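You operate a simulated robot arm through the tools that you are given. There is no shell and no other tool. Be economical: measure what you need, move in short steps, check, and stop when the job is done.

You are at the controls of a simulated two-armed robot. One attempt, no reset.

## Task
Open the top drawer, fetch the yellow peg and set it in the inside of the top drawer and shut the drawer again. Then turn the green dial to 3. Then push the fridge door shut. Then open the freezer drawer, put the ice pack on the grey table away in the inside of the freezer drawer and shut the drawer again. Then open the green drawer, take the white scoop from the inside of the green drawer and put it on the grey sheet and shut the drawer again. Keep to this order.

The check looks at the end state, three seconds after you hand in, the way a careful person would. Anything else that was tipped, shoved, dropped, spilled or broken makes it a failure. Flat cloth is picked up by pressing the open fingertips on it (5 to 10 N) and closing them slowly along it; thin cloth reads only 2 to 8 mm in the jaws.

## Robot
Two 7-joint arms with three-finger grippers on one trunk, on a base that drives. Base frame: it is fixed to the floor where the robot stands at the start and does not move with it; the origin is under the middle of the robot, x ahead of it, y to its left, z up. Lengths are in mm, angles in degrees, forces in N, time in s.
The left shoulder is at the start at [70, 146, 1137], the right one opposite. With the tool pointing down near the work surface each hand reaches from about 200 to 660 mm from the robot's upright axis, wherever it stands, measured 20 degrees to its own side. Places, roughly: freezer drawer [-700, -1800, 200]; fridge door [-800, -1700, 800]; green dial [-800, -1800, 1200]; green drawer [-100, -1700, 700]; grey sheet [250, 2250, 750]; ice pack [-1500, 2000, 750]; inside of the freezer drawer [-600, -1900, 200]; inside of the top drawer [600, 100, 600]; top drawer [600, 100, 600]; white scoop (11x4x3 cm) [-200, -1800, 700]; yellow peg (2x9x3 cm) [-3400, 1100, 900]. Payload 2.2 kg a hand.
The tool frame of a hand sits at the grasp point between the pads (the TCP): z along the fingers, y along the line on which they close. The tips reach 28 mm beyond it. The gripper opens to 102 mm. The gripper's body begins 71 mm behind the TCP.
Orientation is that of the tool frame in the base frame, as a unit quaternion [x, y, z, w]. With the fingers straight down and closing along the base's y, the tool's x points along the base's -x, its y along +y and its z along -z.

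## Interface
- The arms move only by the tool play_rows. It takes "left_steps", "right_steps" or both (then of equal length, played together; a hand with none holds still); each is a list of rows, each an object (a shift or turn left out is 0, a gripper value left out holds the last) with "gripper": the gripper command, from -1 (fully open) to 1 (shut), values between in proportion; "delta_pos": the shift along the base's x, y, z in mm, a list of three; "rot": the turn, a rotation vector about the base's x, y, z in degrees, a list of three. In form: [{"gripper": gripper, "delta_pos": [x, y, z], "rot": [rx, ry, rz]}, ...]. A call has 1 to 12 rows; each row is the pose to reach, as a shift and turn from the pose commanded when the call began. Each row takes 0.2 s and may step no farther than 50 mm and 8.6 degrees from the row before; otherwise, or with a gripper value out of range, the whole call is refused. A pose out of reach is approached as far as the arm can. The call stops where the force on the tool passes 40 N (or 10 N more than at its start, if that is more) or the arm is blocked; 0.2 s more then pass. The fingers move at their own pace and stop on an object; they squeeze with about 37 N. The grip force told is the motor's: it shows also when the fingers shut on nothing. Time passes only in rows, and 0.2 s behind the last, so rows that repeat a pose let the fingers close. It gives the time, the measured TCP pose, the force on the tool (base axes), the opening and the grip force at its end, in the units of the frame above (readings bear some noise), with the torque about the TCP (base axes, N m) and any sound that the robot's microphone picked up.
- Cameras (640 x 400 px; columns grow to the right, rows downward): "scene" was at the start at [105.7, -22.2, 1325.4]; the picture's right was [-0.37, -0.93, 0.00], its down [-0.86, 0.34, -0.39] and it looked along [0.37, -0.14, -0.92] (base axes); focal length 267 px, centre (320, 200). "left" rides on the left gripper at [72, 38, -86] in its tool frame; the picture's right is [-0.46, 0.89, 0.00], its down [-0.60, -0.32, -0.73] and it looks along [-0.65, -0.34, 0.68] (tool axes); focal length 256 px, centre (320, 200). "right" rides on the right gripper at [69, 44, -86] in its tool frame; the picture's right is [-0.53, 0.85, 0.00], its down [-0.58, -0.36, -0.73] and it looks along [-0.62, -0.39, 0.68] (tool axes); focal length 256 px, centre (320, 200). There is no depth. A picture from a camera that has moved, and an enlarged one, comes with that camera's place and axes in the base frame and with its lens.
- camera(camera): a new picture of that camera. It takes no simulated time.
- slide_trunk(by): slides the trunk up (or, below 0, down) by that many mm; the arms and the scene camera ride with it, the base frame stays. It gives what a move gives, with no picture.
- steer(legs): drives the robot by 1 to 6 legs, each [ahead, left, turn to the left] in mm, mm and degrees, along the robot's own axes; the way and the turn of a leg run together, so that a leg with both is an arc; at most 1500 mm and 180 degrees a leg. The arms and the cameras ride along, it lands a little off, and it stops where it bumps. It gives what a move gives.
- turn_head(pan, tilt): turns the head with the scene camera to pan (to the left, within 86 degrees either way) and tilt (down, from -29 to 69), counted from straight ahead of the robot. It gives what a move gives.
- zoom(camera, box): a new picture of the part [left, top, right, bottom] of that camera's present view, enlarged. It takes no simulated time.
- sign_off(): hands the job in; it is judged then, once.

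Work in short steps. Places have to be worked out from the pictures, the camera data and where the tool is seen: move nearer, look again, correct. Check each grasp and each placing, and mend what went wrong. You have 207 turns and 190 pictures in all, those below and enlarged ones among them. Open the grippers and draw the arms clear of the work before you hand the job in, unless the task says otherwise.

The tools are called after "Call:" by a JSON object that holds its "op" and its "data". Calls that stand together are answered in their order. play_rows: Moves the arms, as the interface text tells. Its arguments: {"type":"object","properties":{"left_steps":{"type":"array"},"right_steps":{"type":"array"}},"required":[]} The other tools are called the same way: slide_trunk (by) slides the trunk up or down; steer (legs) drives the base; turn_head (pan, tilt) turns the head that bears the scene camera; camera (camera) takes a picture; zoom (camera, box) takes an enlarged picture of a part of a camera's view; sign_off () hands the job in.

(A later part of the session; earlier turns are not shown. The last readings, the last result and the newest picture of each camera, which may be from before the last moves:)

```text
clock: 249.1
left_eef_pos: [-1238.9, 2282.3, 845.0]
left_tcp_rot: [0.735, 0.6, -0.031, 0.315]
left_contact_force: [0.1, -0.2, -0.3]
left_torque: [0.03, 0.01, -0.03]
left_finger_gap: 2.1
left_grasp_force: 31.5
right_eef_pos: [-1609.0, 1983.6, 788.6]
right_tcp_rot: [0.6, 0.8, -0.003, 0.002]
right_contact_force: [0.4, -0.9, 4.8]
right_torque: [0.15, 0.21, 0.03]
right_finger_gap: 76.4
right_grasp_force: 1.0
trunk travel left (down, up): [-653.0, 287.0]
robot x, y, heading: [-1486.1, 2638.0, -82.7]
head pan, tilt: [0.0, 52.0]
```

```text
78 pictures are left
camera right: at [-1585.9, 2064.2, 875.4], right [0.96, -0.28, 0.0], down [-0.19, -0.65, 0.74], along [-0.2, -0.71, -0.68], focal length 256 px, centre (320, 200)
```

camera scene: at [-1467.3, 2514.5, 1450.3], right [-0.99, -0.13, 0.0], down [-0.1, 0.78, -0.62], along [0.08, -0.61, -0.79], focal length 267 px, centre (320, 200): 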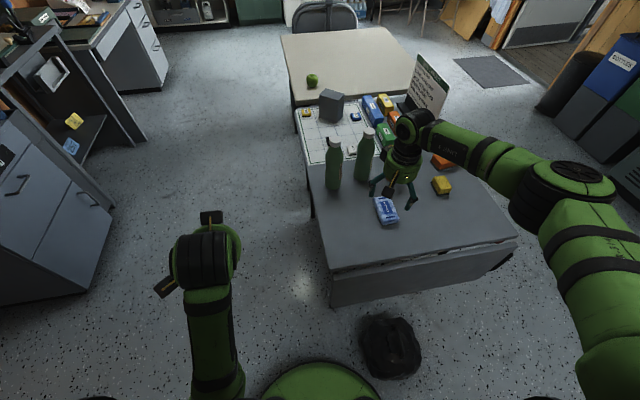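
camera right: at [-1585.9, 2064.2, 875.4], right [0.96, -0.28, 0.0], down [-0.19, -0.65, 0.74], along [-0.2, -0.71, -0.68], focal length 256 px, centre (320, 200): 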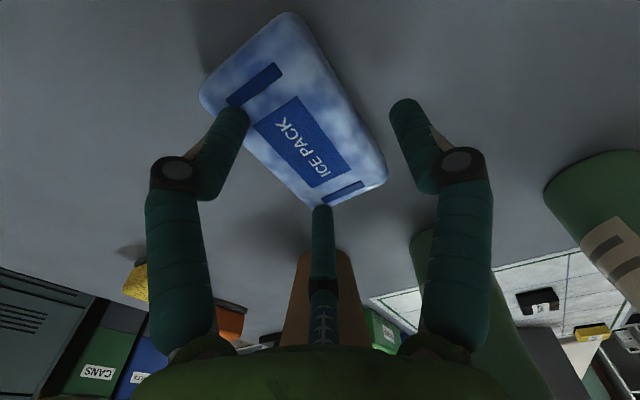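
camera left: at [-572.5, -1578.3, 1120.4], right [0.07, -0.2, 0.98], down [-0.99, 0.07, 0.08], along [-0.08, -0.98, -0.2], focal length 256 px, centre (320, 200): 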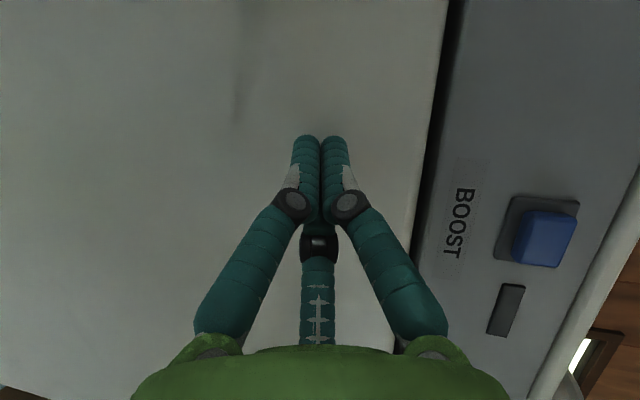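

A slight touch on the west finger. I raise 15 mm, shift 8 mm west, and lower again.

Call:
{"op": "play_rows", "data": {"right_steps": [{"delta_pos": [0, 0, 18]}, {"delta_pos": [-8, -2, 18]}, {"delta_pos": [-8, -2, 8]}, {"delta_pos": [-8, -2, 2]}, {"delta_pos": [-8, -2, -2]}]}}

Call:
{"op": "camera", "data": {"camera": "right"}}

```text
clock: 250.3
left_eef_pos: [-1238.9, 2281.8, 844.0]
left_tcp_rot: [0.735, 0.6, -0.029, 0.315]
left_contact_force: [-0.5, 0.9, 0.3]
left_torque: [0.03, -0.02, -0.01]
left_finger_gap: 2.2
left_grasp_force: 30.8
right_eef_pos: [-1621.0, 1983.1, 789.8]
right_tcp_rot: [0.599, 0.8, -0.001, 0.002]
right_contact_force: [0.1, 0.1, -0.6]
right_torque: [-0.02, 0.0, -0.01]
right_finger_gap: 75.0
right_grasp_force: 0.1
right hand out of reach, approached as far as the arm can: row 4, 5
trunk travel left (down, up): [-653.0, 287.0]
robot x, y, heading: [-1486.6, 2639.2, -82.9]
head pan, tilt: [0.0, 52.0]
```

```text
77 pictures are left
camera right: at [-1597.8, 2064.0, 876.7], right [0.96, -0.28, 0.0], down [-0.19, -0.65, 0.73], along [-0.2, -0.71, -0.68], focal length 256 px, centre (320, 200)
```

right: 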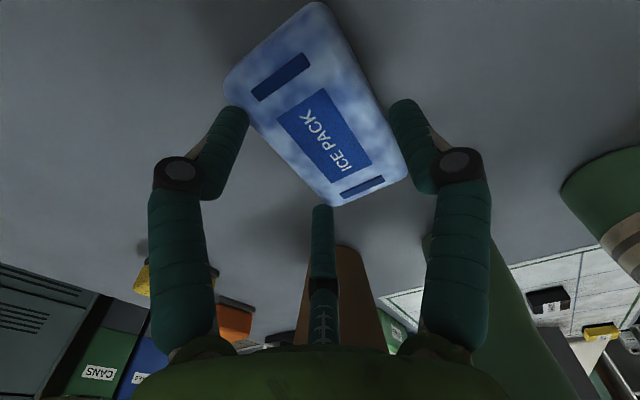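

The pack now lies between the fingers. I close slowly and watch the grip.

Call:
{"op": "play_rows", "data": {"right_steps": [{"gripper": -0.2, "delta_pos": [3, 2, -2]}, {"gripper": 0.1, "delta_pos": [4, 2, -3]}, {"gripper": 0.5, "delta_pos": [4, 2, -3]}, {"gripper": 1, "delta_pos": [4, 2, -3]}, {"gripper": 1, "delta_pos": [4, 2, -3]}]}}

Call:
{"op": "camera", "data": {"camera": "right"}}

```text
clock: 251.5
left_eef_pos: [-1238.2, 2285.5, 845.8]
left_tcp_rot: [0.734, 0.6, -0.03, 0.318]
left_contact_force: [0.1, -0.3, -0.1]
left_torque: [0.01, 0.0, -0.02]
left_finger_gap: 1.9
left_grasp_force: 30.6
right_eef_pos: [-1616.5, 1987.1, 791.3]
right_tcp_rot: [0.599, 0.8, -0.004, 0.003]
right_contact_force: [-3.2, 5.4, 25.0]
right_torque: [0.36, 0.1, 0.03]
right_finger_gap: 6.1
right_grasp_force: 31.3
trunk travel left (down, up): [-653.0, 287.0]
robot x, y, heading: [-1482.8, 2639.0, -82.8]
head pan, tilt: [0.0, 52.0]
```

```text
76 pictures are left
camera right: at [-1593.5, 2068.5, 877.6], right [0.96, -0.27, 0.0], down [-0.19, -0.65, 0.74], along [-0.2, -0.71, -0.68], focal length 256 px, centre (320, 200)
```

right: 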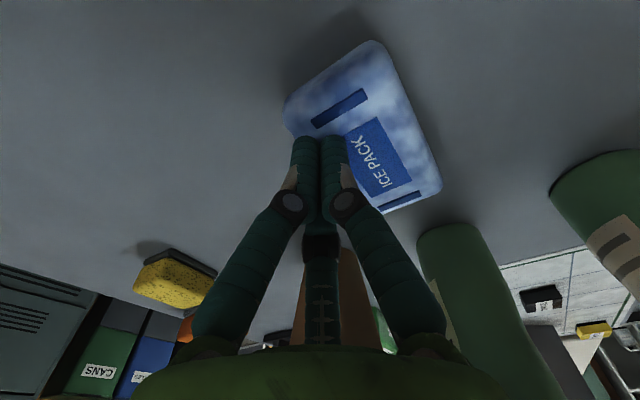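

The fingers slid over the pack's top: it is lower than I assumed (top ≈763, table ≈740). I rise, reopen and look again.

Call:
{"op": "play_rows", "data": {"right_steps": [{"gripper": 1, "delta_pos": [0, 0, 25]}, {"gripper": -0.55, "delta_pos": [3, 5, 45]}, {"delta_pos": [3, 5, 45]}]}}

Call:
{"op": "camera", "data": {"camera": "right"}}

Call:
{"op": "zoom", "data": {"camera": "scene", "box": [320, 110, 480, 250]}}

```text
clock: 252.3
left_eef_pos: [-1238.7, 2281.5, 844.2]
left_tcp_rot: [0.735, 0.6, -0.03, 0.316]
left_contact_force: [-0.2, -0.2, 0.6]
left_torque: [-0.01, 0.0, -0.02]
left_finger_gap: 2.2
left_grasp_force: 31.1
right_eef_pos: [-1613.9, 1989.2, 829.3]
right_tcp_rot: [0.6, 0.8, 0.0, 0.001]
right_contact_force: [-1.3, 0.0, 0.7]
right_torque: [0.02, 0.01, 0.0]
right_finger_gap: 79.4
right_grasp_force: 0.1
trunk travel left (down, up): [-653.0, 287.0]
robot x, y, heading: [-1480.5, 2638.5, -82.6]
head pan, tilt: [0.0, 52.0]
```

```text
75 pictures are left
camera right: at [-1591.0, 2069.5, 916.5], right [0.96, -0.28, 0.0], down [-0.19, -0.65, 0.73], along [-0.2, -0.7, -0.68], focal length 256 px, centre (320, 200)
```

right: 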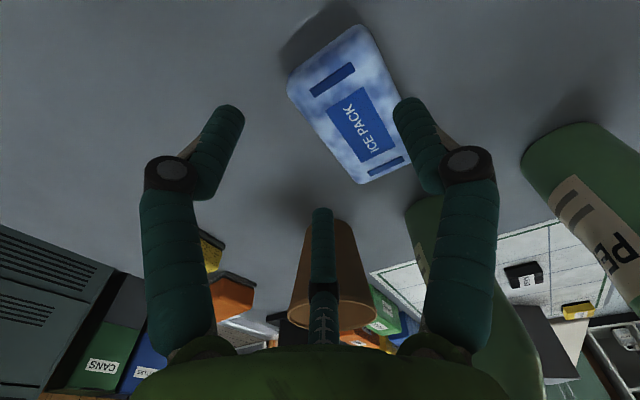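

```text
2.86 times, centred on (400, 180) of scene
camera zoom: at [-1467.5, 2513.0, 1320.1], right [-0.99, -0.13, 0.0], down [-0.1, 0.78, -0.61], along [0.08, -0.61, -0.79], focal length 764 px, centre (91, 257)
```

zoom: 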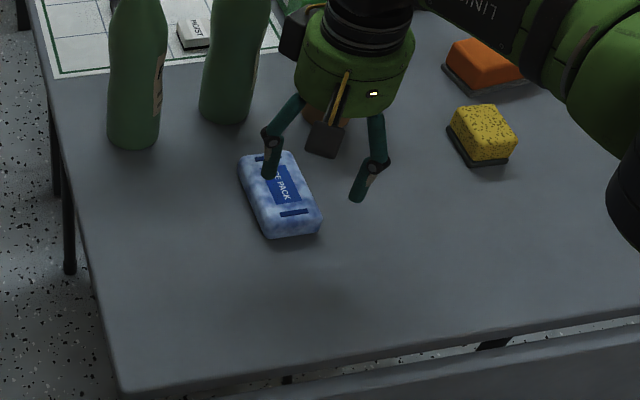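

The pack was pushed slightly away, to (-1591,1979). I raise and retract the hand, then move the base a little forward-left (clear of the bag) for reach.

Call:
{"op": "play_rows", "data": {"right_steps": [{"delta_pos": [-8, 29, 20]}, {"delta_pos": [-17, 58, 50]}]}}

Call:
{"op": "steer", "data": {"legs": [[0, 40, 0], [58, 0, 0]]}}

Call:
{"op": "camera", "data": {"camera": "right"}}

```text
clock: 252.9
left_eef_pos: [-1237.9, 2283.2, 844.2]
left_tcp_rot: [0.735, 0.6, -0.029, 0.316]
left_contact_force: [0.2, 0.6, 0.3]
left_torque: [-0.01, 0.05, 0.02]
left_finger_gap: 2.1
left_grasp_force: 31.4
right_eef_pos: [-1631.7, 2051.3, 880.6]
right_tcp_rot: [0.6, 0.8, -0.001, 0.002]
right_contact_force: [0.6, -0.3, 0.1]
right_torque: [-0.02, 0.0, 0.04]
right_finger_gap: 79.0
right_grasp_force: 0.1
trunk travel left (down, up): [-653.0, 287.0]
robot x, y, heading: [-1488.7, 2644.2, -83.0]
head pan, tilt: [0.0, 52.0]
```

```text
clock: 254.4
left_eef_pos: [-1190.0, 2230.3, 844.1]
left_tcp_rot: [0.734, 0.6, -0.029, 0.315]
left_contact_force: [-0.1, -1.1, -0.3]
left_torque: [0.01, 0.0, -0.02]
left_finger_gap: 2.2
left_grasp_force: 31.5
right_eef_pos: [-1584.8, 1999.7, 880.8]
right_tcp_rot: [0.6, 0.8, -0.001, 0.002]
right_contact_force: [0.6, -0.7, 0.1]
right_torque: [0.05, 0.03, 0.0]
right_finger_gap: 79.4
right_grasp_force: 0.1
trunk travel left (down, up): [-653.0, 287.0]
robot x, y, heading: [-1437.8, 2586.2, -82.9]
head pan, tilt: [0.0, 52.0]
```

```text
73 pictures are left
camera right: at [-1561.7, 2079.4, 966.9], right [0.96, -0.28, 0.0], down [-0.19, -0.65, 0.73], along [-0.2, -0.7, -0.68], focal length 256 px, centre (320, 200)
```

right: 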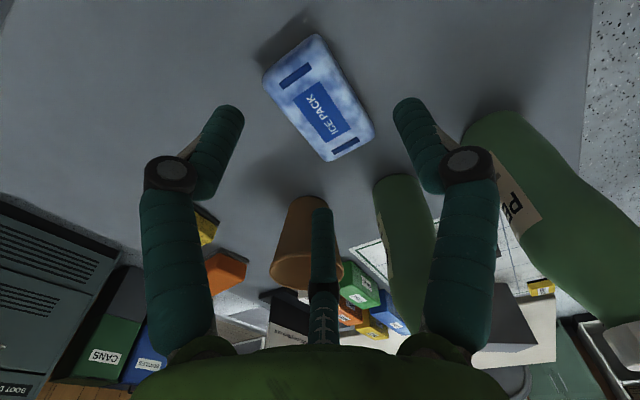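

Pack re-measured: centre ≈(-1587,1977). I move over it (24 mm beyond centre) and descend to TCP≈775.

Call:
{"op": "play_rows", "data": {"right_steps": [{"gripper": -0.55, "delta_pos": [3, -23, 0]}, {"delta_pos": [5, -46, -15]}, {"delta_pos": [5, -46, -40]}, {"delta_pos": [5, -46, -60]}, {"delta_pos": [5, -46, -75]}, {"delta_pos": [5, -46, -84]}, {"delta_pos": [5, -46, -91]}, {"delta_pos": [5, -46, -97]}, {"delta_pos": [5, -46, -102]}, {"delta_pos": [5, -46, -106]}]}}

Call:
{"op": "camera", "data": {"camera": "right"}}

```text
clock: 256.6
left_eef_pos: [-1191.8, 2229.8, 844.2]
left_tcp_rot: [0.734, 0.601, -0.029, 0.316]
left_contact_force: [-0.3, 0.0, -0.5]
left_torque: [-0.03, 0.01, 0.01]
left_finger_gap: 2.0
left_grasp_force: 31.8
right_eef_pos: [-1580.1, 1953.9, 773.2]
right_tcp_rot: [0.599, 0.801, -0.001, 0.003]
right_contact_force: [-2.6, 0.2, 3.9]
right_torque: [0.02, -0.11, 0.04]
right_finger_gap: 95.6
right_grasp_force: 8.7
trunk travel left (down, up): [-653.0, 287.0]
robot x, y, heading: [-1436.8, 2590.6, -82.7]
head pan, tilt: [0.0, 52.0]
```

```text
72 pictures are left
camera right: at [-1557.2, 2035.0, 860.6], right [0.96, -0.28, 0.0], down [-0.19, -0.65, 0.73], along [-0.2, -0.71, -0.68], focal length 256 px, centre (320, 200)
```

right: 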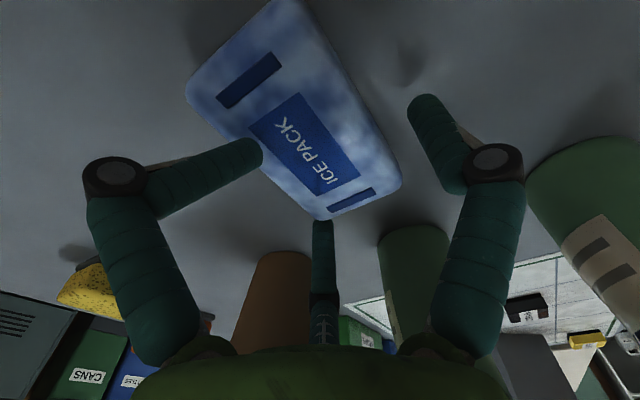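

The west finger landed on the pack's edge: the fingertips sit further in than the nominal gap suggests. I rise, open fully (102 mm), and descend again.

Call:
{"op": "play_rows", "data": {"right_steps": [{"gripper": -0.55, "delta_pos": [0, 0, 25]}, {"gripper": -1, "delta_pos": [0, 0, 50]}, {"delta_pos": [0, 0, 50]}, {"delta_pos": [0, 0, 50]}]}}

Call:
{"op": "camera", "data": {"camera": "right"}}

```text
clock: 257.6
left_eef_pos: [-1190.5, 2230.5, 843.7]
left_tcp_rot: [0.735, 0.6, -0.031, 0.315]
left_contact_force: [0.0, -0.7, -0.5]
left_torque: [-0.04, 0.0, 0.0]
left_finger_gap: 1.8
left_grasp_force: 31.8
right_eef_pos: [-1581.4, 1954.4, 824.3]
right_tcp_rot: [0.6, 0.8, -0.001, 0.002]
right_contact_force: [-0.6, 0.1, -0.4]
right_torque: [0.02, 0.03, -0.02]
right_finger_gap: 102.1
right_grasp_force: 0.1
trunk travel left (down, up): [-653.0, 287.0]
robot x, y, heading: [-1435.8, 2585.8, -82.8]
head pan, tilt: [0.0, 52.0]
```

```text
71 pictures are left
camera right: at [-1558.1, 2033.8, 910.5], right [0.96, -0.28, 0.0], down [-0.19, -0.65, 0.73], along [-0.2, -0.7, -0.68], focal length 256 px, centre (320, 200)
```

right: 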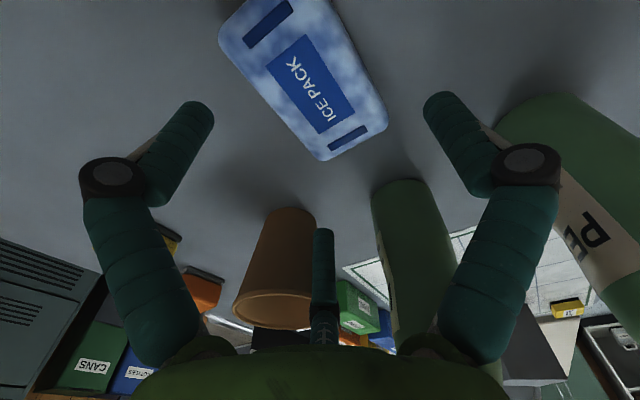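

Fully open, the tips now straddle the pack with margin and are clear of the bottles. Descending.

Call:
{"op": "play_rows", "data": {"right_steps": [{"delta_pos": [0, 1, -20]}, {"delta_pos": [0, 2, -32]}, {"delta_pos": [0, 2, -40]}, {"delta_pos": [0, 2, -46]}, {"delta_pos": [0, 2, -52]}]}}

Call:
{"op": "camera", "data": {"camera": "right"}}

```text
clock: 258.8
left_eef_pos: [-1192.8, 2229.7, 844.1]
left_tcp_rot: [0.735, 0.599, -0.029, 0.316]
left_contact_force: [0.2, -0.6, -0.8]
left_torque: [-0.01, -0.04, 0.02]
left_finger_gap: 2.1
left_grasp_force: 31.1
right_eef_pos: [-1579.3, 1955.6, 768.6]
right_tcp_rot: [0.6, 0.8, 0.001, 0.001]
right_contact_force: [-0.6, -1.0, -0.6]
right_torque: [0.03, 0.05, 0.01]
right_finger_gap: 101.9
right_grasp_force: 0.1
trunk travel left (down, up): [-653.0, 287.0]
robot x, y, heading: [-1438.6, 2585.5, -82.8]
head pan, tilt: [0.0, 52.0]
```

```text
70 pictures are left
camera right: at [-1556.8, 2035.8, 856.7], right [0.96, -0.28, 0.0], down [-0.19, -0.66, 0.73], along [-0.2, -0.7, -0.68], focal length 256 px, centre (320, 200)
```

right: 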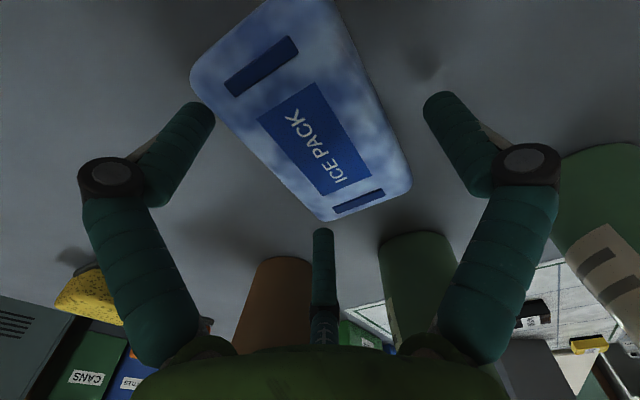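

No contact at TCP 769. I go 7 mm lower and close slowly.

Call:
{"op": "play_rows", "data": {"right_steps": [{"delta_pos": [0, 0, -4]}, {"delta_pos": [0, 0, -7]}, {"gripper": -0.6, "delta_pos": [0, 0, -7]}, {"gripper": -0.2, "delta_pos": [0, 0, -7]}, {"gripper": 0.2, "delta_pos": [0, 0, -7]}, {"gripper": 0.6, "delta_pos": [0, 0, -7]}, {"gripper": 1, "delta_pos": [0, 0, -7]}, {"gripper": 1, "delta_pos": [0, 0, -7]}]}}

Call:
{"op": "camera", "data": {"camera": "right"}}

```text
clock: 260.6
left_eef_pos: [-1192.1, 2230.2, 844.4]
left_tcp_rot: [0.734, 0.6, -0.028, 0.316]
left_contact_force: [-0.3, 0.3, -0.3]
left_torque: [0.01, 0.0, 0.02]
left_finger_gap: 2.5
left_grasp_force: 31.3
right_eef_pos: [-1579.9, 1955.8, 764.5]
right_tcp_rot: [0.6, 0.8, -0.001, 0.001]
right_contact_force: [-0.4, -0.2, -0.8]
right_torque: [0.01, 0.01, -0.02]
right_finger_gap: 78.7
right_grasp_force: 36.8
trunk travel left (down, up): [-653.0, 287.0]
robot x, y, heading: [-1438.8, 2589.9, -82.7]
head pan, tilt: [0.0, 52.0]
```

```text
69 pictures are left
camera right: at [-1556.9, 2035.6, 852.2], right [0.96, -0.28, 0.0], down [-0.19, -0.65, 0.73], along [-0.2, -0.7, -0.68], focal length 256 px, centre (320, 200)
```

right: 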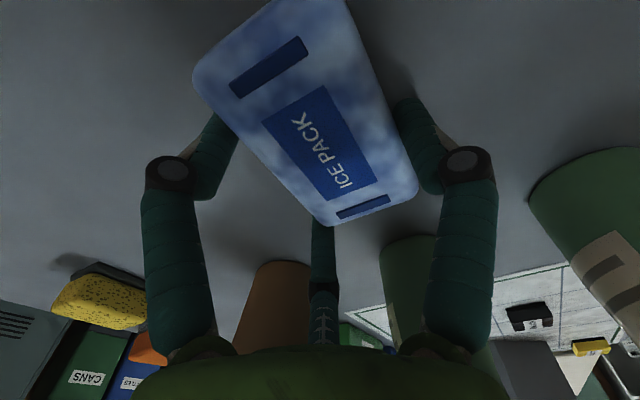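

Gripped at 78.7 mm with 36.8 N. I lift and check.

Call:
{"op": "play_rows", "data": {"right_steps": [{"gripper": 1, "delta_pos": [0, 0, 15]}, {"delta_pos": [0, 0, 45]}, {"delta_pos": [0, 10, 90]}, {"delta_pos": [-5, 40, 125]}]}}

Call:
{"op": "camera", "data": {"camera": "right"}}

Call:
{"op": "camera", "data": {"camera": "scene"}}

```text
clock: 261.6
left_eef_pos: [-1192.8, 2230.6, 843.9]
left_tcp_rot: [0.734, 0.6, -0.029, 0.317]
left_contact_force: [0.6, 0.4, 0.1]
left_torque: [-0.05, 0.02, -0.01]
left_finger_gap: 2.0
left_grasp_force: 31.3
right_eef_pos: [-1585.8, 1997.1, 893.1]
right_tcp_rot: [0.6, 0.8, -0.001, 0.002]
right_contact_force: [-0.8, 0.9, -0.2]
right_torque: [-0.05, -0.01, -0.01]
right_finger_gap: 78.4
right_grasp_force: 36.2
trunk travel left (down, up): [-653.0, 287.0]
robot x, y, heading: [-1436.7, 2588.4, -82.7]
head pan, tilt: [0.0, 52.0]
```

```text
68 pictures are left
camera right: at [-1564.0, 2077.1, 980.4], right [0.96, -0.28, 0.0], down [-0.19, -0.65, 0.73], along [-0.2, -0.71, -0.68], focal length 256 px, centre (320, 200)
```

right: 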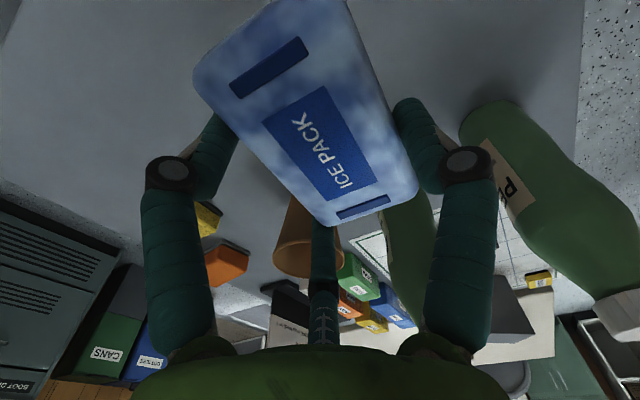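

```text
67 pictures are left
camera scene: at [-1421.9, 2464.3, 1320.5], right [-0.99, -0.12, 0.0], down [-0.1, 0.78, -0.62], along [0.08, -0.61, -0.79], focal length 267 px, centre (320, 200)
```

scene: 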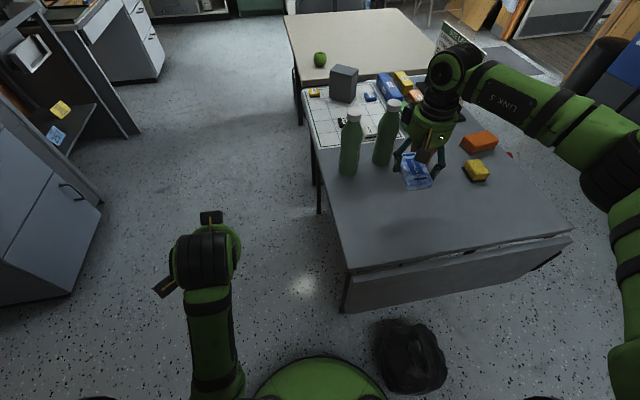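

Ice pack secured; nothing else moved. I drive back to the fridge: back off, sidestep east, and down the lane south.

Call:
{"op": "steer", "data": {"legs": [[-200, 0, 0], [0, 890, 0], [0, 0, -7.3], [1500, 0, 0], [1500, 0, 0], [300, 0, 0]]}}

Call:
{"op": "turn_head", "data": {"pan": 0, "tilt": 40}}

Call:
{"op": "camera", "data": {"camera": "scene"}}

```text
clock: 283.7
left_eef_pos: [-420.6, -785.8, 844.5]
left_tcp_rot: [0.775, 0.547, -0.05, 0.313]
left_contact_force: [0.4, -0.5, 0.7]
left_torque: [0.04, 0.01, -0.02]
left_finger_gap: 2.2
left_grasp_force: 30.9
right_eef_pos: [-843.6, -964.3, 893.1]
right_tcp_rot: [0.654, 0.757, -0.001, 0.001]
right_contact_force: [0.8, -0.1, -1.5]
right_torque: [-0.04, 0.0, 0.04]
right_finger_gap: 78.6
right_grasp_force: 36.6
trunk travel left (down, up): [-653.0, 287.0]
robot x, y, heading: [-617.8, -393.7, -90.5]
head pan, tilt: [0.0, 52.0]
```

```text
clock: 284.4
left_eef_pos: [-422.4, -784.9, 843.4]
left_tcp_rot: [0.774, 0.547, -0.051, 0.313]
left_contact_force: [-0.1, -0.1, -0.3]
left_torque: [0.01, -0.03, 0.0]
left_finger_gap: 2.0
left_grasp_force: 31.5
right_eef_pos: [-844.6, -964.4, 892.3]
right_tcp_rot: [0.653, 0.757, 0.0, 0.0]
right_contact_force: [0.5, 0.0, -1.3]
right_torque: [-0.01, 0.04, -0.03]
right_finger_gap: 78.4
right_grasp_force: 37.2
trunk travel left (down, up): [-653.0, 287.0]
robot x, y, heading: [-615.2, -398.9, -90.9]
head pan, tilt: [0.0, 40.0]
```

```text
66 pictures are left
camera scene: at [-616.6, -533.9, 1337.0], right [-1.0, 0.01, 0.0], down [0.01, 0.64, -0.77], along [-0.01, -0.77, -0.64], focal length 267 px, centre (320, 200)
```

scene: 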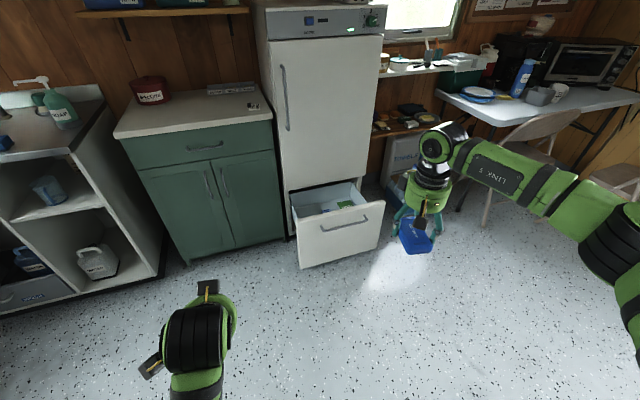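

The freezer drawer is open ahead. I turn to face it squarely and approach, stopping 100 mm short for a look.

Call:
{"op": "steer", "data": {"legs": [[0, 0, 20.9], [460, -277, 0]]}}

Call:
{"op": "turn_head", "data": {"pan": 0, "tilt": 55}}

Call:
{"op": "camera", "data": {"camera": "scene"}}

Call:
{"op": "camera", "data": {"camera": "right"}}

```text
clock: 288.7
left_eef_pos: [-387.3, -1215.4, 844.4]
left_tcp_rot: [0.657, 0.684, 0.01, 0.316]
left_contact_force: [0.4, -0.2, -0.4]
left_torque: [-0.02, 0.01, 0.03]
left_finger_gap: 2.1
left_grasp_force: 31.2
right_eef_pos: [-713.0, -1538.9, 893.3]
right_tcp_rot: [0.498, 0.867, -0.001, 0.002]
right_contact_force: [-0.6, 0.2, -1.3]
right_torque: [-0.02, 0.01, -0.01]
right_finger_gap: 78.6
right_grasp_force: 36.5
trunk travel left (down, up): [-653.0, 287.0]
robot x, y, heading: [-711.2, -932.3, -68.7]
head pan, tilt: [0.0, 40.0]
```

```text
clock: 289.5
left_eef_pos: [-386.9, -1216.3, 844.7]
left_tcp_rot: [0.656, 0.685, 0.01, 0.317]
left_contact_force: [0.5, 0.3, 0.0]
left_torque: [-0.04, -0.02, 0.02]
left_finger_gap: 2.1
left_grasp_force: 31.4
right_eef_pos: [-713.0, -1539.8, 892.2]
right_tcp_rot: [0.498, 0.867, -0.001, 0.002]
right_contact_force: [-0.2, -0.5, -1.4]
right_torque: [-0.02, -0.01, 0.01]
right_finger_gap: 78.6
right_grasp_force: 37.0
trunk travel left (down, up): [-653.0, 287.0]
robot x, y, heading: [-708.7, -925.9, -69.0]
head pan, tilt: [0.0, 55.0]
```

```text
65 pictures are left
camera scene: at [-666.6, -1043.7, 1316.5], right [-0.93, -0.36, 0.0], down [-0.29, 0.76, -0.57], along [0.21, -0.54, -0.82], focal length 267 px, centre (320, 200)
```

scene: 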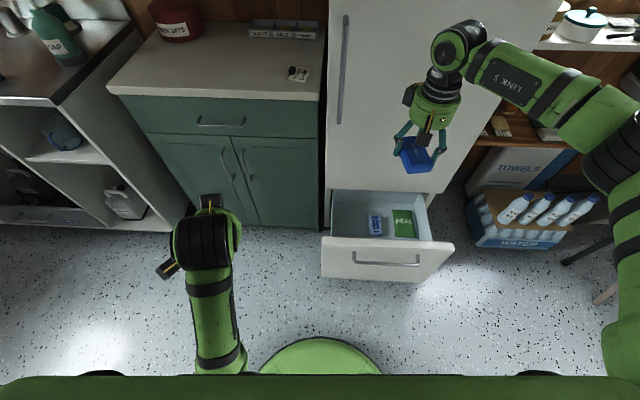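

```text
64 pictures are left
camera right: at [-709.8, -1455.9, 979.3], right [1.0, -0.04, 0.0], down [-0.03, -0.68, 0.73], along [-0.03, -0.73, -0.68], focal length 256 px, centre (320, 200)
```

right: 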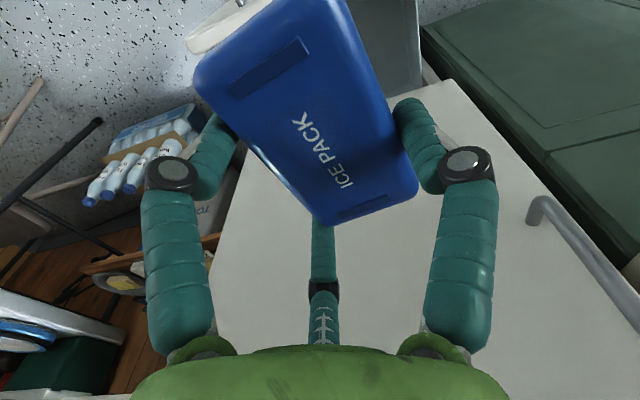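

The free space is the left part of the drawer; I aim to set the pack's centre at about (-583,-1644). I move the base, lower the trunk 400 mm, and shift the hand over that spot.

Call:
{"op": "steer", "data": {"legs": [[165, 28, 0]]}}

Call:
{"op": "play_rows", "data": {"right_steps": [{"gripper": 1, "delta_pos": [29, 13, 0]}, {"gripper": 1, "delta_pos": [58, 27, 0]}]}}

Call:
{"op": "slide_trunk", "data": {"by": -360}}

Call:
{"op": "camera", "data": {"camera": "right"}}

Call:
{"op": "camera", "data": {"camera": "scene"}}

```text
clock: 291.0
left_eef_pos: [-303.1, -1361.3, 843.7]
left_tcp_rot: [0.658, 0.683, 0.008, 0.317]
left_contact_force: [0.4, -0.1, 0.1]
left_torque: [-0.02, 0.02, 0.0]
left_finger_gap: 2.4
left_grasp_force: 31.3
right_eef_pos: [-631.7, -1679.7, 892.1]
right_tcp_rot: [0.496, 0.868, 0.001, -0.005]
right_contact_force: [-0.3, 0.7, -0.9]
right_torque: [-0.03, 0.01, 0.0]
right_finger_gap: 79.0
right_grasp_force: 36.8
trunk travel left (down, up): [-653.0, 287.0]
robot x, y, heading: [-623.5, -1070.5, -69.0]
head pan, tilt: [0.0, 55.0]
stopped in leg 1: the force on the tool passed its limit at 59 N (the readings are from after the stop); the commanded pose is now the measured one
```

```text
clock: 291.6
left_eef_pos: [-301.7, -1359.5, 844.4]
left_tcp_rot: [0.657, 0.684, 0.008, 0.317]
left_contact_force: [0.6, 0.4, 0.6]
left_torque: [0.03, 0.02, 0.0]
left_finger_gap: 2.2
left_grasp_force: 32.2
right_eef_pos: [-571.7, -1653.6, 892.6]
right_tcp_rot: [0.498, 0.867, 0.002, -0.004]
right_contact_force: [-0.6, -0.1, -1.3]
right_torque: [-0.02, 0.02, 0.01]
right_finger_gap: 78.5
right_grasp_force: 36.8
trunk travel left (down, up): [-653.0, 287.0]
robot x, y, heading: [-624.1, -1074.0, -68.9]
head pan, tilt: [0.0, 55.0]
```

```text
clock: 295.1
left_eef_pos: [-303.0, -1360.9, 483.6]
left_tcp_rot: [0.657, 0.684, 0.009, 0.317]
left_contact_force: [0.6, 0.8, -0.5]
left_torque: [0.03, 0.02, -0.02]
left_finger_gap: 2.2
left_grasp_force: 31.6
right_eef_pos: [-573.1, -1653.0, 533.1]
right_tcp_rot: [0.496, 0.868, 0.003, -0.003]
right_contact_force: [0.0, 0.1, -0.3]
right_torque: [-0.06, -0.02, 0.01]
right_finger_gap: 78.9
right_grasp_force: 36.8
trunk travel left (down, up): [-293.0, 647.0]
robot x, y, heading: [-624.7, -1074.6, -68.9]
head pan, tilt: [0.0, 55.0]
```

```text
63 pictures are left
camera right: at [-569.6, -1570.7, 620.4], right [1.0, -0.03, -0.01], down [-0.02, -0.69, 0.73], along [-0.03, -0.73, -0.69], focal length 256 px, centre (320, 200)
```

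right: 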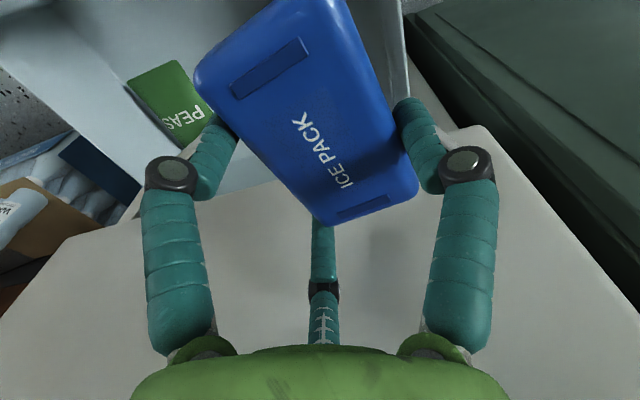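

```text
62 pictures are left
camera scene: at [-582.2, -1186.7, 956.5], right [-0.93, -0.36, 0.0], down [-0.29, 0.76, -0.57], along [0.21, -0.54, -0.82], focal length 267 px, centre (320, 200)
```

scene: 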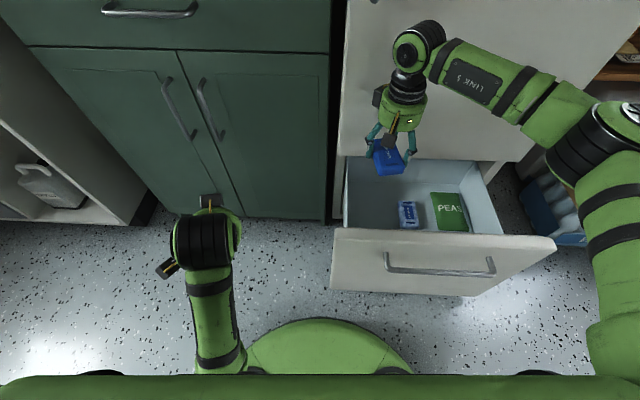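

The pack is over the free left part (a light touch on the fridge door happened while driving, grip unaffected). I shift back 10 mm and lower in steps.

Call:
{"op": "play_rows", "data": {"right_steps": [{"delta_pos": [-3, 10, -30]}, {"delta_pos": [-3, 10, -65]}, {"delta_pos": [-3, 10, -100]}, {"delta_pos": [-3, 10, -135]}, {"delta_pos": [-3, 10, -165]}, {"delta_pos": [-3, 10, -190]}, {"delta_pos": [-3, 10, -205]}]}}

Call:
{"op": "camera", "data": {"camera": "right"}}

Call:
{"op": "zoom", "data": {"camera": "scene", "box": [320, 90, 560, 300]}}

```text
clock: 296.7
left_eef_pos: [-303.4, -1361.2, 483.7]
left_tcp_rot: [0.656, 0.684, 0.009, 0.317]
left_contact_force: [0.3, 0.5, 0.5]
left_torque: [0.0, 0.01, 0.02]
left_finger_gap: 2.0
left_grasp_force: 31.0
right_eef_pos: [-575.9, -1642.0, 327.4]
right_tcp_rot: [0.496, 0.868, 0.002, -0.004]
right_contact_force: [-0.4, 0.5, -0.9]
right_torque: [0.0, -0.04, 0.0]
right_finger_gap: 78.9
right_grasp_force: 37.3
trunk travel left (down, up): [-293.0, 647.0]
robot x, y, heading: [-626.3, -1068.8, -68.9]
head pan, tilt: [0.0, 55.0]
```

```text
61 pictures are left
camera right: at [-572.4, -1559.6, 414.2], right [1.0, -0.03, -0.01], down [-0.02, -0.69, 0.73], along [-0.03, -0.73, -0.69], focal length 256 px, centre (320, 200)
```

right: 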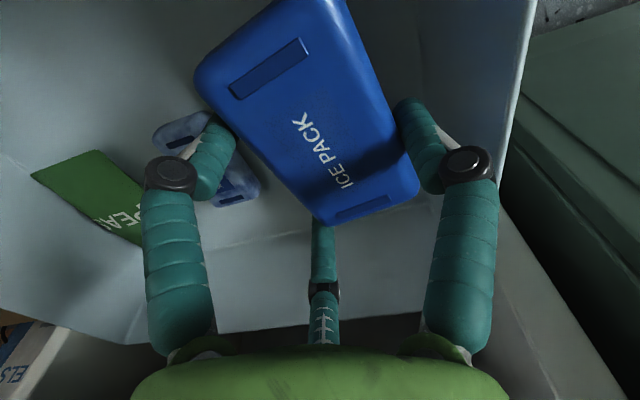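

```text
1.90 times, centred on (440, 195) of scene
camera zoom: at [-582.1, -1186.8, 956.4], right [-0.93, -0.36, 0.0], down [-0.29, 0.77, -0.57], along [0.21, -0.54, -0.82], focal length 509 px, centre (91, 210)
```

zoom: 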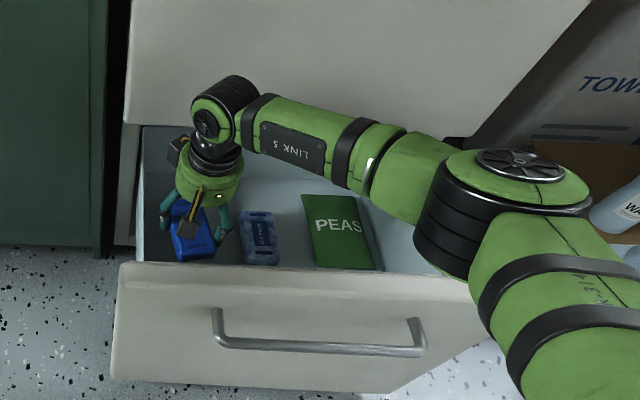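

Good clearance all round. I continue down in small steps until it meets the bottom.

Call:
{"op": "play_rows", "data": {"right_steps": [{"delta_pos": [0, 0, -10]}, {"delta_pos": [0, 0, -20]}, {"delta_pos": [0, 0, -30]}, {"delta_pos": [0, 0, -38]}, {"delta_pos": [0, 0, -45]}, {"delta_pos": [0, 0, -52]}, {"delta_pos": [0, 0, -59]}, {"delta_pos": [0, 0, -66]}, {"delta_pos": [0, 0, -73]}, {"delta_pos": [0, 0, -80]}]}}

Call:
{"op": "camera", "data": {"camera": "right"}}

```text
clock: 298.9
left_eef_pos: [-303.5, -1359.1, 484.4]
left_tcp_rot: [0.657, 0.684, 0.009, 0.317]
left_contact_force: [-0.1, 0.0, -0.3]
left_torque: [-0.01, 0.0, 0.0]
left_finger_gap: 1.9
left_grasp_force: 31.2
right_eef_pos: [-575.2, -1644.5, 248.2]
right_tcp_rot: [0.497, 0.868, 0.002, -0.004]
right_contact_force: [0.3, 0.0, -1.0]
right_torque: [-0.06, 0.01, -0.01]
right_finger_gap: 78.8
right_grasp_force: 37.2
trunk travel left (down, up): [-293.0, 647.0]
robot x, y, heading: [-630.1, -1071.1, -69.0]
head pan, tilt: [0.0, 55.0]
```

```text
59 pictures are left
camera right: at [-572.2, -1561.4, 335.0], right [1.0, -0.03, -0.01], down [-0.02, -0.69, 0.73], along [-0.03, -0.73, -0.69], focal length 256 px, centre (320, 200)
```

right: 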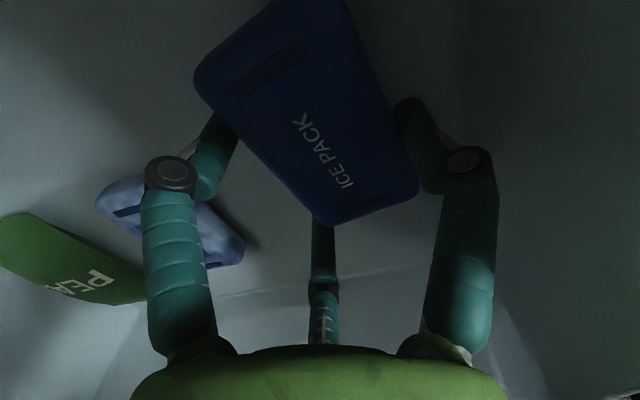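

Still free at TCP 248. Continuing with the trunk in a small slide (arm near its depth limit).

Call:
{"op": "slide_trunk", "data": {"by": -25}}

Call:
{"op": "slide_trunk", "data": {"by": -25}}

```text
clock: 299.6
left_eef_pos: [-302.5, -1360.1, 459.6]
left_tcp_rot: [0.657, 0.683, 0.009, 0.318]
left_contact_force: [-0.7, -0.4, -0.2]
left_torque: [-0.01, -0.01, 0.01]
left_finger_gap: 2.4
left_grasp_force: 31.5
right_eef_pos: [-574.0, -1645.8, 224.4]
right_tcp_rot: [0.497, 0.868, 0.0, -0.001]
right_contact_force: [-1.3, -2.8, 13.5]
right_torque: [-0.28, -0.8, -0.12]
right_finger_gap: 78.5
right_grasp_force: 36.7
trunk travel left (down, up): [-268.0, 672.0]
robot x, y, heading: [-626.7, -1074.3, -69.0]
head pan, tilt: [0.0, 55.0]
```

```text
clock: 300.0
left_eef_pos: [-303.8, -1359.7, 455.2]
left_tcp_rot: [0.656, 0.684, 0.009, 0.319]
left_contact_force: [0.3, 0.3, 0.3]
left_torque: [0.01, -0.04, -0.02]
left_finger_gap: 2.0
left_grasp_force: 31.8
right_eef_pos: [-573.9, -1649.1, 224.7]
right_tcp_rot: [0.497, 0.868, -0.001, 0.0]
right_contact_force: [-1.0, -2.8, 15.3]
right_torque: [0.71, 0.17, 0.19]
right_finger_gap: 79.1
right_grasp_force: 37.1
trunk travel left (down, up): [-262.0, 678.0]
robot x, y, heading: [-628.8, -1066.6, -69.0]
head pan, tilt: [0.0, 55.0]
stopped: the force on the tool passed its limit at 46 N (the readings are from after the stop); the commanded pose is now the measured one
```

The pack rests on the bottom. I open to ~92 mm and lift straight out with the trunk.

Call:
{"op": "play_rows", "data": {"right_steps": [{"gripper": 0.2}, {"gripper": -0.75}, {"gripper": -0.8}]}}

Call:
{"op": "slide_trunk", "data": {"by": 50}}

Call:
{"op": "camera", "data": {"camera": "right"}}

```text
clock: 300.8
left_eef_pos: [-302.4, -1360.3, 454.1]
left_tcp_rot: [0.657, 0.684, 0.009, 0.318]
left_contact_force: [-0.3, 0.5, -0.7]
left_torque: [0.03, 0.02, 0.02]
left_finger_gap: 2.1
left_grasp_force: 31.5
right_eef_pos: [-573.4, -1647.1, 221.0]
right_tcp_rot: [0.497, 0.868, 0.002, -0.003]
right_contact_force: [0.0, -0.8, 0.4]
right_torque: [-0.02, -0.02, 0.01]
right_finger_gap: 91.8
right_grasp_force: 0.1
trunk travel left (down, up): [-262.0, 678.0]
robot x, y, heading: [-627.1, -1071.2, -69.0]
head pan, tilt: [0.0, 55.0]
```

```text
clock: 301.7
left_eef_pos: [-302.8, -1359.9, 504.5]
left_tcp_rot: [0.657, 0.684, 0.009, 0.318]
left_contact_force: [-0.4, -0.2, 0.1]
left_torque: [-0.02, -0.01, -0.02]
left_finger_gap: 1.8
left_grasp_force: 31.1
right_eef_pos: [-575.1, -1646.2, 271.2]
right_tcp_rot: [0.498, 0.867, 0.002, -0.002]
right_contact_force: [-0.1, 0.9, -0.2]
right_torque: [0.02, -0.02, 0.0]
right_finger_gap: 91.8
right_grasp_force: 0.2
trunk travel left (down, up): [-312.0, 628.0]
robot x, y, heading: [-625.0, -1071.9, -69.0]
head pan, tilt: [0.0, 55.0]
```

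```text
58 pictures are left
camera right: at [-571.3, -1564.3, 358.9], right [1.0, -0.03, 0.0], down [-0.02, -0.68, 0.73], along [-0.03, -0.73, -0.68], focal length 256 px, centre (320, 200)
```

right: 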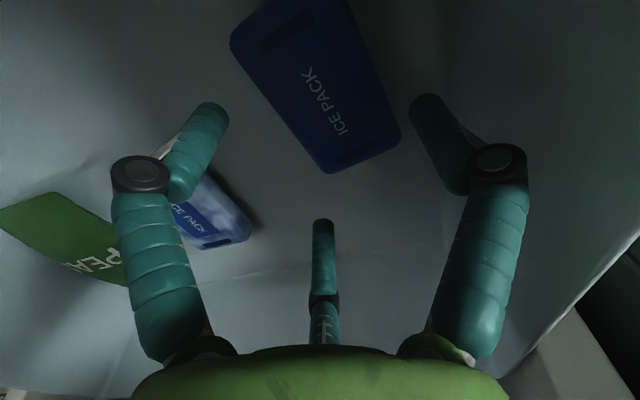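

Released neatly. I lift out, back off, shut the fingers, and set the hand in front of the bar, tilted tips-forward, ready to push.

Call:
{"op": "slide_trunk", "data": {"by": 190}}

Call:
{"op": "steer", "data": {"legs": [[-300, 0, 0]]}}

Call:
{"op": "play_rows", "data": {"right_steps": [{"gripper": 1, "delta_pos": [-35, -13, 0], "rot": [-8, -2.9, 0]}, {"gripper": 1, "delta_pos": [-75, -28, 0], "rot": [-16, -5.8, 0]}, {"gripper": 1, "delta_pos": [-90, -33, -25], "rot": [-16, -5.8, 0]}, {"gripper": 1, "delta_pos": [-90, -33, -60], "rot": [-16, -5.8, 0]}, {"gripper": 1, "delta_pos": [-90, -33, -85], "rot": [-16, -5.8, 0]}]}}

Call:
{"op": "camera", "data": {"camera": "right"}}

Call:
{"op": "camera", "data": {"camera": "scene"}}

```text
clock: 303.8
left_eef_pos: [-303.2, -1360.8, 692.6]
left_tcp_rot: [0.657, 0.684, 0.009, 0.317]
left_contact_force: [0.1, 0.1, 0.4]
left_torque: [0.03, 0.02, -0.03]
left_finger_gap: 2.0
left_grasp_force: 31.6
right_eef_pos: [-574.9, -1647.5, 461.9]
right_tcp_rot: [0.497, 0.868, 0.002, -0.002]
right_contact_force: [0.0, 0.2, -0.3]
right_torque: [-0.01, 0.0, 0.01]
right_finger_gap: 91.8
right_grasp_force: 0.1
trunk travel left (down, up): [-502.0, 438.0]
robot x, y, heading: [-628.5, -1070.1, -69.1]
head pan, tilt: [0.0, 55.0]
```

```text
clock: 305.9
left_eef_pos: [-414.9, -1074.5, 694.5]
left_tcp_rot: [0.658, 0.683, 0.009, 0.318]
left_contact_force: [-0.6, 0.2, 1.2]
left_torque: [-0.01, -0.02, 0.0]
left_finger_gap: 2.3
left_grasp_force: 31.3
right_eef_pos: [-685.7, -1360.4, 462.1]
right_tcp_rot: [0.498, 0.867, 0.001, -0.001]
right_contact_force: [-0.2, 0.4, -0.1]
right_torque: [-0.02, 0.0, 0.01]
right_finger_gap: 91.8
right_grasp_force: 0.0
trunk travel left (down, up): [-502.0, 438.0]
robot x, y, heading: [-732.2, -785.8, -69.3]
head pan, tilt: [0.0, 55.0]
```

```text
clock: 307.1
left_eef_pos: [-413.0, -1075.5, 693.8]
left_tcp_rot: [0.658, 0.683, 0.008, 0.317]
left_contact_force: [0.3, -1.2, 0.1]
left_torque: [0.0, -0.03, -0.01]
left_finger_gap: 1.9
left_grasp_force: 32.0
right_eef_pos: [-777.0, -1394.6, 376.5]
right_tcp_rot: [0.494, 0.857, -0.094, 0.111]
right_contact_force: [-0.6, 0.1, 0.6]
right_torque: [0.0, -0.02, 0.02]
right_finger_gap: 2.1
right_grasp_force: 31.6
trunk travel left (down, up): [-502.0, 438.0]
robot x, y, heading: [-737.2, -783.6, -69.3]
head pan, tilt: [0.0, 55.0]
```

```text
57 pictures are left
camera right: at [-780.4, -1290.1, 438.5], right [0.99, -0.02, 0.11], down [-0.1, -0.46, 0.88], along [0.03, -0.89, -0.46], focal length 256 px, centre (320, 200)
```

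right: 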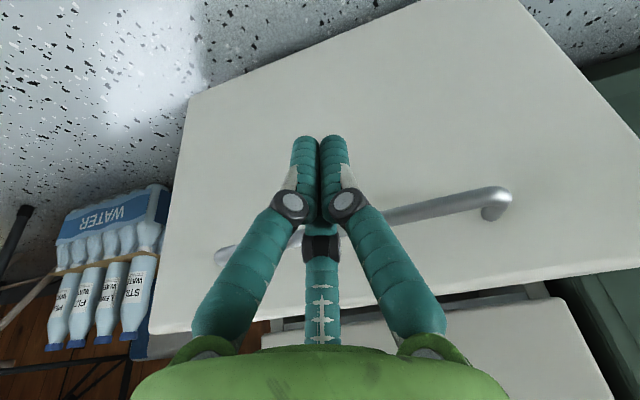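

```text
56 pictures are left
camera scene: at [-691.5, -900.3, 1166.3], right [-0.94, -0.35, 0.0], down [-0.29, 0.77, -0.57], along [0.2, -0.54, -0.82], focal length 267 px, centre (320, 200)
```

scene: 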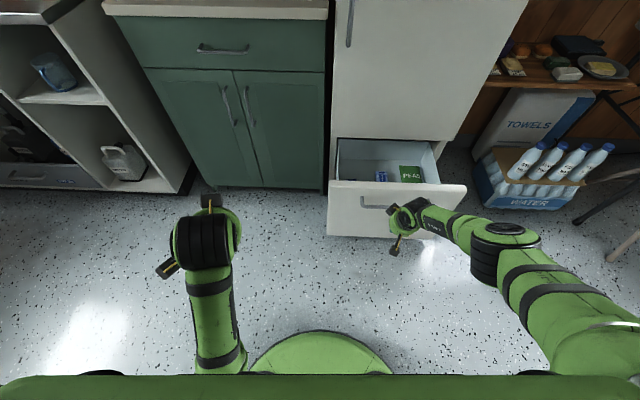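

Fingers are centred on the bar. I drive forward to push the drawer shut.

Call:
{"op": "steer", "data": {"legs": [[290, 0, 0], [25, 0, 0], [20, 0, 0], [20, 0, 0]]}}

Call:
{"op": "camera", "data": {"camera": "scene"}}

Call:
{"op": "camera", "data": {"camera": "right"}}

```text
clock: 309.8
left_eef_pos: [-299.4, -1378.2, 693.1]
left_tcp_rot: [0.659, 0.682, 0.008, 0.317]
left_contact_force: [0.3, 0.7, 0.2]
left_torque: [-0.01, 0.0, -0.01]
left_finger_gap: 2.1
left_grasp_force: 31.4
right_eef_pos: [-667.0, -1685.1, 371.0]
right_tcp_rot: [0.495, 0.859, -0.087, 0.099]
right_contact_force: [0.8, -0.2, -1.4]
right_torque: [0.02, -0.01, 0.01]
right_finger_gap: 2.0
right_grasp_force: 31.4
trunk travel left (down, up): [-502.0, 438.0]
robot x, y, heading: [-621.4, -1087.7, -69.3]
head pan, tilt: [0.0, 55.0]
stopped in leg 3: the force on the tool passed its limit at 52 N (the readings are from after the stop); the commanded pose is now the measured one
```

```text
55 pictures are left
camera scene: at [-578.0, -1202.2, 1166.3], right [-0.94, -0.35, 0.0], down [-0.29, 0.77, -0.57], along [0.2, -0.54, -0.82], focal length 267 px, centre (320, 200)
```

scene: 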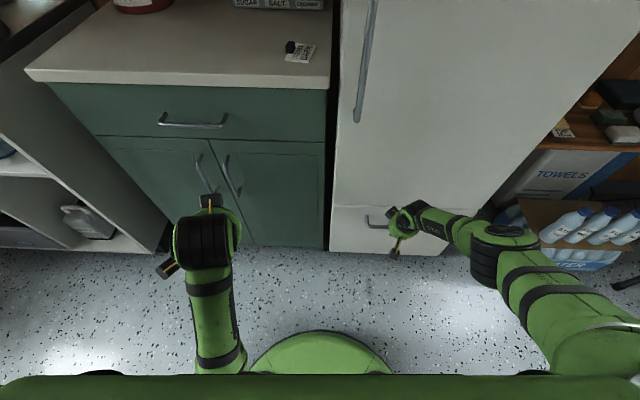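

```text
54 pictures are left
camera right: at [-669.5, -1583.2, 434.7], right [1.0, -0.03, 0.09], down [-0.1, -0.48, 0.87], along [0.02, -0.88, -0.48], focal length 256 px, centre (320, 200)
```

right: 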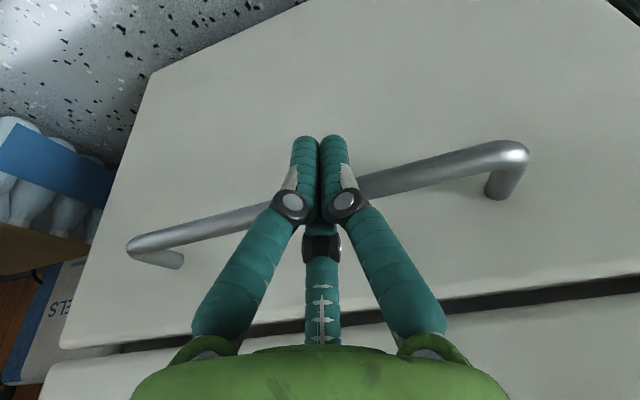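

I check whether it is flush with the door above.

Call:
{"op": "zoom", "data": {"camera": "scene", "box": [310, 160, 480, 270]}}

```text
3.64 times, centred on (395, 215) of scene
camera zoom: at [-578.0, -1202.2, 1166.3], right [-0.94, -0.35, 0.0], down [-0.29, 0.77, -0.57], along [0.2, -0.54, -0.82], focal length 972 px, centre (47, 146)
```

zoom: 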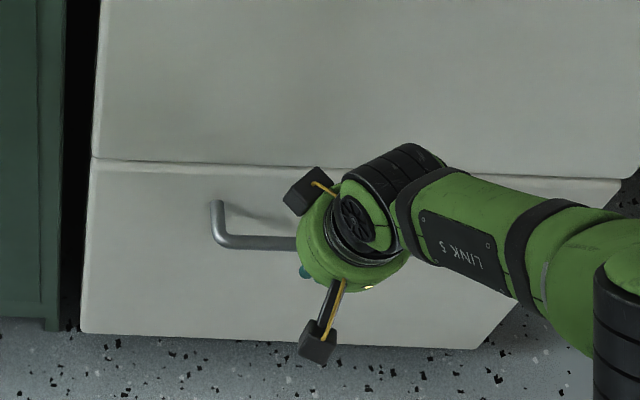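

The freezer drawer is shut flush. Next the green drawer: I back off, raise the trunk, and sidestep left to face it.

Call:
{"op": "steer", "data": {"legs": [[-150, 0, 0]]}}

Call:
{"op": "slide_trunk", "data": {"by": 230}}

Call:
{"op": "steer", "data": {"legs": [[185, 490, 0]]}}

Call:
{"op": "camera", "data": {"camera": "scene"}}

Call:
{"op": "camera", "data": {"camera": "right"}}

```text
clock: 311.2
left_eef_pos: [-353.3, -1236.0, 694.7]
left_tcp_rot: [0.659, 0.681, 0.008, 0.317]
left_contact_force: [0.3, 1.1, -0.3]
left_torque: [0.02, -0.01, 0.0]
left_finger_gap: 2.4
left_grasp_force: 31.2
right_eef_pos: [-720.0, -1543.5, 372.5]
right_tcp_rot: [0.495, 0.858, -0.088, 0.101]
right_contact_force: [0.2, 0.6, -0.1]
right_torque: [0.02, 0.0, -0.02]
right_finger_gap: 2.3
right_grasp_force: 30.8
trunk travel left (down, up): [-502.0, 438.0]
robot x, y, heading: [-670.9, -945.4, -69.6]
head pan, tilt: [0.0, 55.0]
```

```text
clock: 313.6
left_eef_pos: [-353.7, -1235.8, 923.8]
left_tcp_rot: [0.659, 0.682, 0.007, 0.318]
left_contact_force: [0.9, 0.4, 1.0]
left_torque: [0.03, 0.0, 0.02]
left_finger_gap: 1.8
left_grasp_force: 31.3
right_eef_pos: [-719.8, -1543.7, 600.8]
right_tcp_rot: [0.495, 0.859, -0.088, 0.1]
right_contact_force: [0.3, -0.6, 0.6]
right_torque: [-0.02, 0.01, 0.0]
right_finger_gap: 1.9
right_grasp_force: 31.5
trunk travel left (down, up): [-732.0, 208.0]
robot x, y, heading: [-675.1, -944.1, -69.5]
head pan, tilt: [0.0, 55.0]
```

```text
clock: 316.7
left_eef_pos: [170.1, -1234.2, 923.1]
left_tcp_rot: [0.659, 0.682, 0.008, 0.318]
left_contact_force: [-0.7, -0.2, -0.2]
left_torque: [0.0, 0.04, 0.0]
left_finger_gap: 2.2
left_grasp_force: 31.6
right_eef_pos: [-196.0, -1542.4, 601.6]
right_tcp_rot: [0.494, 0.859, -0.087, 0.1]
right_contact_force: [0.1, -0.2, -0.1]
right_torque: [0.01, -0.04, -0.01]
right_finger_gap: 1.8
right_grasp_force: 31.3
trunk travel left (down, up): [-732.0, 208.0]
robot x, y, heading: [-151.4, -945.8, -69.3]
head pan, tilt: [0.0, 55.0]
```

```text
52 pictures are left
camera scene: at [-109.2, -1059.5, 1396.3], right [-0.94, -0.35, 0.0], down [-0.29, 0.77, -0.57], along [0.2, -0.54, -0.82], focal length 267 px, centre (320, 200)
```

scene: 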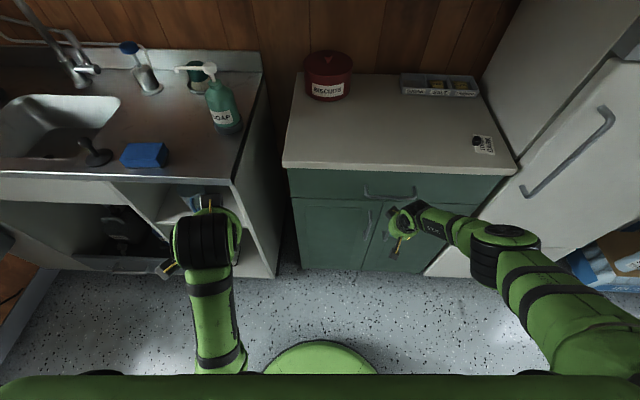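

```text
51 pictures are left
camera right: at [-199.8, -1440.8, 664.7], right [1.0, -0.02, 0.1], down [-0.1, -0.48, 0.87], along [0.02, -0.88, -0.48], focal length 256 px, centre (320, 200)
```

right: 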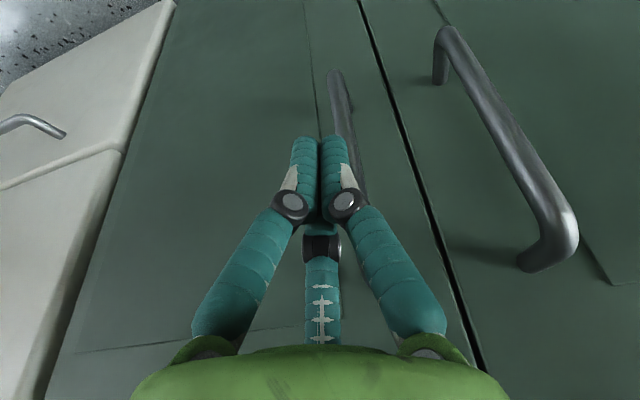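

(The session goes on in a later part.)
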